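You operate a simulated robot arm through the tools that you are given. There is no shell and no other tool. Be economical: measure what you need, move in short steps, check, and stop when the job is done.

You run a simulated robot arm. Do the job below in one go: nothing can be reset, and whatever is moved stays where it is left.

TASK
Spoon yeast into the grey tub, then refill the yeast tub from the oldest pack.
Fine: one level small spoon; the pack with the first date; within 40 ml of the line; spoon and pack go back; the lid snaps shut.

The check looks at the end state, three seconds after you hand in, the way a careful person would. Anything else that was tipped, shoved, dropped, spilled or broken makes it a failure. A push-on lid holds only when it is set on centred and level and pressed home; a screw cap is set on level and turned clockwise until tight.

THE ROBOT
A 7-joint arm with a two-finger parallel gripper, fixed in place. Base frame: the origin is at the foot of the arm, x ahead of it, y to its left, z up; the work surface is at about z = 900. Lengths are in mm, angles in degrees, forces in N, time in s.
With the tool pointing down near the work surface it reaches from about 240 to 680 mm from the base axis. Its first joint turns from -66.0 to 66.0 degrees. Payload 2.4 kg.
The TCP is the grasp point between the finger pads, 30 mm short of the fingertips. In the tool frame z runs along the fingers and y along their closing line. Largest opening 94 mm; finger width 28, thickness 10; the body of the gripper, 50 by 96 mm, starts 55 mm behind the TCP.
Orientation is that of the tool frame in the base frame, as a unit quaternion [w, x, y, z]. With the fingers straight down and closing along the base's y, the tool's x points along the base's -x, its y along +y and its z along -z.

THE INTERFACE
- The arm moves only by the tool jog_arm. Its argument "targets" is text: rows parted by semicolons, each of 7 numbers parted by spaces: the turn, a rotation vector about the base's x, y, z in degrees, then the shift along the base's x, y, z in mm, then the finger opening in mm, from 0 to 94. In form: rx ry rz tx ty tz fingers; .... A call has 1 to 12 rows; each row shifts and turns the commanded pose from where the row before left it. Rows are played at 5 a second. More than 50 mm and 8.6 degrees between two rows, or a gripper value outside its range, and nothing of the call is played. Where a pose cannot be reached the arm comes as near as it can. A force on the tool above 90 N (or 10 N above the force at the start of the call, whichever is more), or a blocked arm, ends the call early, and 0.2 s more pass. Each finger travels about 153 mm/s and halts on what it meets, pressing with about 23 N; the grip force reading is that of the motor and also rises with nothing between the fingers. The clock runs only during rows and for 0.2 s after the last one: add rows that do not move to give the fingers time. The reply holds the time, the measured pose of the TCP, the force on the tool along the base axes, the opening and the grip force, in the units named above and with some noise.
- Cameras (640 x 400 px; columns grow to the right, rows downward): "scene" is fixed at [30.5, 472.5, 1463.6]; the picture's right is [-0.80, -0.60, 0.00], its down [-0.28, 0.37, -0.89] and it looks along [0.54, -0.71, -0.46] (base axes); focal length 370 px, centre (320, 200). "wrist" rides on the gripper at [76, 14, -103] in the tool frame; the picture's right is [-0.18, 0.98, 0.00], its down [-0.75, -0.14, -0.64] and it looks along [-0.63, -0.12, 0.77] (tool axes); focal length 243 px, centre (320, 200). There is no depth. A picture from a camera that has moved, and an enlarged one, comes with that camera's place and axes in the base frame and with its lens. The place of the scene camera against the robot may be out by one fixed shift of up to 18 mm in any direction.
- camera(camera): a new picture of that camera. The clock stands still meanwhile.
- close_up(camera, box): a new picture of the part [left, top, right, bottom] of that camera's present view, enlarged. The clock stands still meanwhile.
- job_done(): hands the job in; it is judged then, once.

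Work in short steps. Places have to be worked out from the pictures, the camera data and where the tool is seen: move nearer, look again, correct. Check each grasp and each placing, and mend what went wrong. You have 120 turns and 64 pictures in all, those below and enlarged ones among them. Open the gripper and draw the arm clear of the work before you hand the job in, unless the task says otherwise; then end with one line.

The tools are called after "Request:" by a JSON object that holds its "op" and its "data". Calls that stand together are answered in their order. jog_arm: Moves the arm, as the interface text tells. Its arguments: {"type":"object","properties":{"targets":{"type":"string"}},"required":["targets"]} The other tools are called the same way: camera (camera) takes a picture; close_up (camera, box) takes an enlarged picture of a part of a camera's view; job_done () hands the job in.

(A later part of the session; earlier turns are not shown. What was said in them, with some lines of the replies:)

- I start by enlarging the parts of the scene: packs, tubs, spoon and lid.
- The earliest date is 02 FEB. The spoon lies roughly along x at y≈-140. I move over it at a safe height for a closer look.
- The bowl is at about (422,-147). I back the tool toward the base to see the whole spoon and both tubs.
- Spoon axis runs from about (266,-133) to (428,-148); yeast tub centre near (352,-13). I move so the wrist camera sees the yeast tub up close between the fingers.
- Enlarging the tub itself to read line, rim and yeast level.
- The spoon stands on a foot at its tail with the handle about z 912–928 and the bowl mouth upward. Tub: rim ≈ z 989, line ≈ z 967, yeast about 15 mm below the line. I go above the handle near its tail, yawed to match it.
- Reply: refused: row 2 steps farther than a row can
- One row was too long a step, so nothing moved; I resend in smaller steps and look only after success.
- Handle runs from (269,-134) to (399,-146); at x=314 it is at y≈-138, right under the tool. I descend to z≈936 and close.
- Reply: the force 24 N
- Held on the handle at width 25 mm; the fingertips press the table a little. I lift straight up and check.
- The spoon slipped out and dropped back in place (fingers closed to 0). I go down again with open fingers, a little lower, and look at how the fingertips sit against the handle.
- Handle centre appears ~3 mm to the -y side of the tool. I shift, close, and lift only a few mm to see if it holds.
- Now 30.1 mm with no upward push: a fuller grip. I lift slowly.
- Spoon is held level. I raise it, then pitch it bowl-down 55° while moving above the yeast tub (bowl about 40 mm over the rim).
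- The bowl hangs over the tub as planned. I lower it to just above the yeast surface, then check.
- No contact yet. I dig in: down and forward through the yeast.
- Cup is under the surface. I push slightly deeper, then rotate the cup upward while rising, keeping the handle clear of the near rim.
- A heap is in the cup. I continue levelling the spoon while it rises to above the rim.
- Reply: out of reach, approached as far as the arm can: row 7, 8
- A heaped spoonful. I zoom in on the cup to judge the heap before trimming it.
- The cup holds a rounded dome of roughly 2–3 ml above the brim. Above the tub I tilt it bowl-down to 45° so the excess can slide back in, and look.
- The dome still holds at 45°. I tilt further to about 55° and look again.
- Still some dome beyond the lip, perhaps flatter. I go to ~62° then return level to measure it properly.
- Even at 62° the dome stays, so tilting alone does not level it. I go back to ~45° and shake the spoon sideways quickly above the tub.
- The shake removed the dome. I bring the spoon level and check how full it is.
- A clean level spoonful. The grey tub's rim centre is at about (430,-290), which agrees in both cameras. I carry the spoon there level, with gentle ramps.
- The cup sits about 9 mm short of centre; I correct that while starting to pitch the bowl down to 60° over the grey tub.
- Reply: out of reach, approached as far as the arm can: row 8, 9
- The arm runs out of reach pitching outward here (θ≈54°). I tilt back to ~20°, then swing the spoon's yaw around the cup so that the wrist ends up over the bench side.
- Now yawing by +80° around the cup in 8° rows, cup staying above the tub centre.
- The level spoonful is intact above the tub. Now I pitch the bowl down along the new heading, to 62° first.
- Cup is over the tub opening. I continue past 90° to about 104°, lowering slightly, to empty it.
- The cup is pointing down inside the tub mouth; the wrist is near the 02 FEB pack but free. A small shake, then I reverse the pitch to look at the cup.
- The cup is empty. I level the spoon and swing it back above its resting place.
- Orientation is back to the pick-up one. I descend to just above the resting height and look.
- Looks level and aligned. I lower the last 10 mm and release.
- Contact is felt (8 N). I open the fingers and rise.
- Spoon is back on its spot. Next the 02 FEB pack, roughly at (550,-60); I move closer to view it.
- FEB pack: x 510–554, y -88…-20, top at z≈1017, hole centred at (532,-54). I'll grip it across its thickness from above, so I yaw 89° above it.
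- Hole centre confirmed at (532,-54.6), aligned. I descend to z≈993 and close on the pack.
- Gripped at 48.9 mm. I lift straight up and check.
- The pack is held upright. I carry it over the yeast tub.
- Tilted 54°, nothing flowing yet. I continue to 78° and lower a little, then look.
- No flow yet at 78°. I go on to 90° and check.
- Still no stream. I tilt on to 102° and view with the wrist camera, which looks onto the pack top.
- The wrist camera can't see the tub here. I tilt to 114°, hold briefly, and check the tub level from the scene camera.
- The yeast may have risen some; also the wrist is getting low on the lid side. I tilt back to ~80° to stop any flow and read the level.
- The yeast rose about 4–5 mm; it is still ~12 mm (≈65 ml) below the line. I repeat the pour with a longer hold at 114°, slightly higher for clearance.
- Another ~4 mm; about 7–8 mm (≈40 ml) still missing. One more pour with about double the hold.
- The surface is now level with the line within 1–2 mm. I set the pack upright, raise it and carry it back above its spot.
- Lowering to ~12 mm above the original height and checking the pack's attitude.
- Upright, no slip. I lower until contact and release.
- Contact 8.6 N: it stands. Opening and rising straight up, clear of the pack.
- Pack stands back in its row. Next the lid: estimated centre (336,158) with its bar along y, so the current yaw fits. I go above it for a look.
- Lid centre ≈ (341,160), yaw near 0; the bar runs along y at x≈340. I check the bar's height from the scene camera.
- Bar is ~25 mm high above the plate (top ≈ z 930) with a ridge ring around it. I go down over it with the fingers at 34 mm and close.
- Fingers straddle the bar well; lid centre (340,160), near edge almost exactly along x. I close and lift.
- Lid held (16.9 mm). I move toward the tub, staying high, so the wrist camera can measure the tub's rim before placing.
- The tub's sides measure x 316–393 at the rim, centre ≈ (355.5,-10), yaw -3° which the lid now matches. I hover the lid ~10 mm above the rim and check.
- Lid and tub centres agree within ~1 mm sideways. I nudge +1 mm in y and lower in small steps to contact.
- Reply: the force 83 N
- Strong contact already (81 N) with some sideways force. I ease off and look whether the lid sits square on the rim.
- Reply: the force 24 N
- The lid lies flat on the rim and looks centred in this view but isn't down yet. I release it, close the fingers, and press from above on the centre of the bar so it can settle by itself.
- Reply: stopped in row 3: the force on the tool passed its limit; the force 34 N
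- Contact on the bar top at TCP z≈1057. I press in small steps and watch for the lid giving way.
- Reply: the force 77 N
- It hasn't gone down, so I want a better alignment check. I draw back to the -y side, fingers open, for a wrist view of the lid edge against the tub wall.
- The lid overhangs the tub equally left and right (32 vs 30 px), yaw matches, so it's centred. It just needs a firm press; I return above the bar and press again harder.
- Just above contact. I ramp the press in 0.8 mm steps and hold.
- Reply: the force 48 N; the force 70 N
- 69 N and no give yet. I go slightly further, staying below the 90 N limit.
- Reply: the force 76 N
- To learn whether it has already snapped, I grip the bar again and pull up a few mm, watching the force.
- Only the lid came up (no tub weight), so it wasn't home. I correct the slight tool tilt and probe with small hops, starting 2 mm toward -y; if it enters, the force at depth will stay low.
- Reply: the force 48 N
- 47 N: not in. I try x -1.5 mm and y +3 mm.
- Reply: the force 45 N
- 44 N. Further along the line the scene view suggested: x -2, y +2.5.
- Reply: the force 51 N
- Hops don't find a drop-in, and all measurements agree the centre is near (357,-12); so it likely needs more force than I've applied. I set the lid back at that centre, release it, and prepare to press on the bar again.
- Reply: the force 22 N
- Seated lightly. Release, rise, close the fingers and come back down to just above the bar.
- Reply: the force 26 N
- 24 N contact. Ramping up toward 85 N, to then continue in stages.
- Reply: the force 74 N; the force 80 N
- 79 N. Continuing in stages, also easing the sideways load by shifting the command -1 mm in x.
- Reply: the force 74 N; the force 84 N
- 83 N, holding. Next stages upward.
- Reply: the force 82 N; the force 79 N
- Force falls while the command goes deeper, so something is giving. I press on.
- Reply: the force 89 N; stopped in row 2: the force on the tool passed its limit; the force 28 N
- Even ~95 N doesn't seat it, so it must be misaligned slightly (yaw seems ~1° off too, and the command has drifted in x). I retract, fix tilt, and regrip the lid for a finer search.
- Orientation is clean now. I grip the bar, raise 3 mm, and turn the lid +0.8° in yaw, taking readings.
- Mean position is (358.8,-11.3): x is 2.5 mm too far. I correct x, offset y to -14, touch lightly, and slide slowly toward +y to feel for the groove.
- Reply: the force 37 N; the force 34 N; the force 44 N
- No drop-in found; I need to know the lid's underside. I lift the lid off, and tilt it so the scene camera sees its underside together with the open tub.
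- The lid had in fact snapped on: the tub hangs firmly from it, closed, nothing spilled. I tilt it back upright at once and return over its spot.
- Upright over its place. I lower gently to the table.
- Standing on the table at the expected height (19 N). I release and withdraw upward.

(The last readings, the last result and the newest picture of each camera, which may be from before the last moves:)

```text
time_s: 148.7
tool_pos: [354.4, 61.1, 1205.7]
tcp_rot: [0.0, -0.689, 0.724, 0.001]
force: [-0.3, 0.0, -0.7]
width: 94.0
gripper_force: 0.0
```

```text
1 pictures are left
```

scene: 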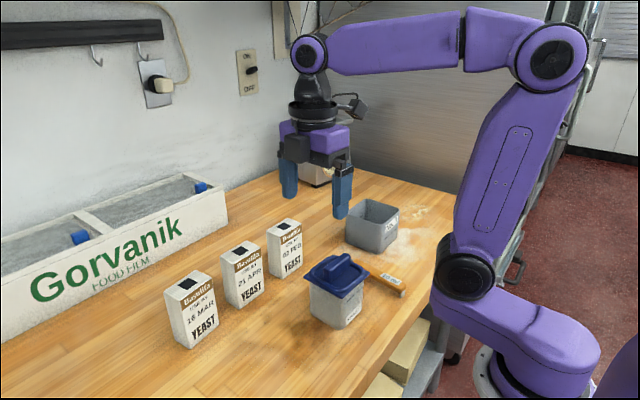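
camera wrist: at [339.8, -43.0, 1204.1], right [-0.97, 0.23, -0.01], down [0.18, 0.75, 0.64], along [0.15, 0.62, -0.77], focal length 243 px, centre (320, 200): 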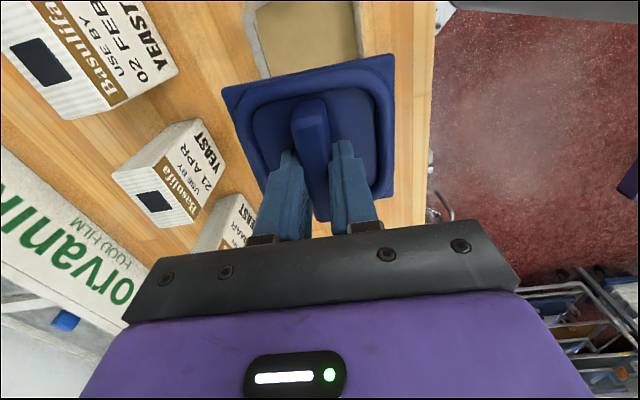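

Everything stands in place. One last close look at the lid and tub.

Request:
{"op": "close_up", "data": {"camera": "scene", "box": [290, 235, 420, 335]}}

```text
4.00 times, centred on (355, 285) of scene
camera zoom: at [30.4, 472.6, 1463.6], right [-0.8, -0.6, 0.0], down [-0.28, 0.37, -0.89], along [0.54, -0.71, -0.46], focal length 1479 px, centre (180, -140)
```

zoom: 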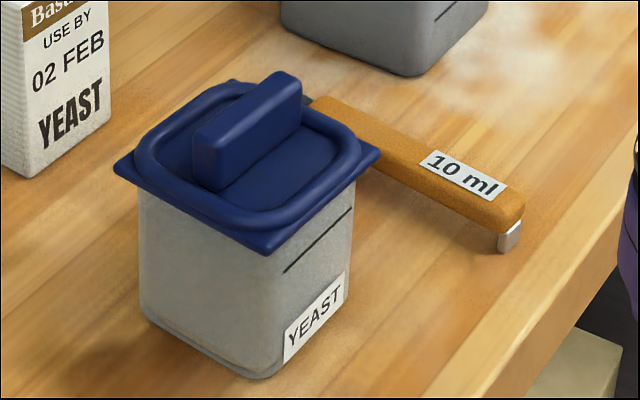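

The lid is level, centred and shut. The spoon, the pack and the tubs are in place, and the arm is clear with the gripper open. I hand in.

Request:
{"op": "job_done", "data": {}}

```text
The job is handed in.
```

The job is handed in: one level 10 ml spoon of yeast is in the grey tub. The yeast tub is refilled from the 02 FEB pack to within about 1–2 mm of the line and its lid is snapped shut. Spoon and pack are back in place. While checking the lid I lifted the closed tub by it and tilted it to about 64°, then set it back within a few millimetres of its spot; I saw no spill.
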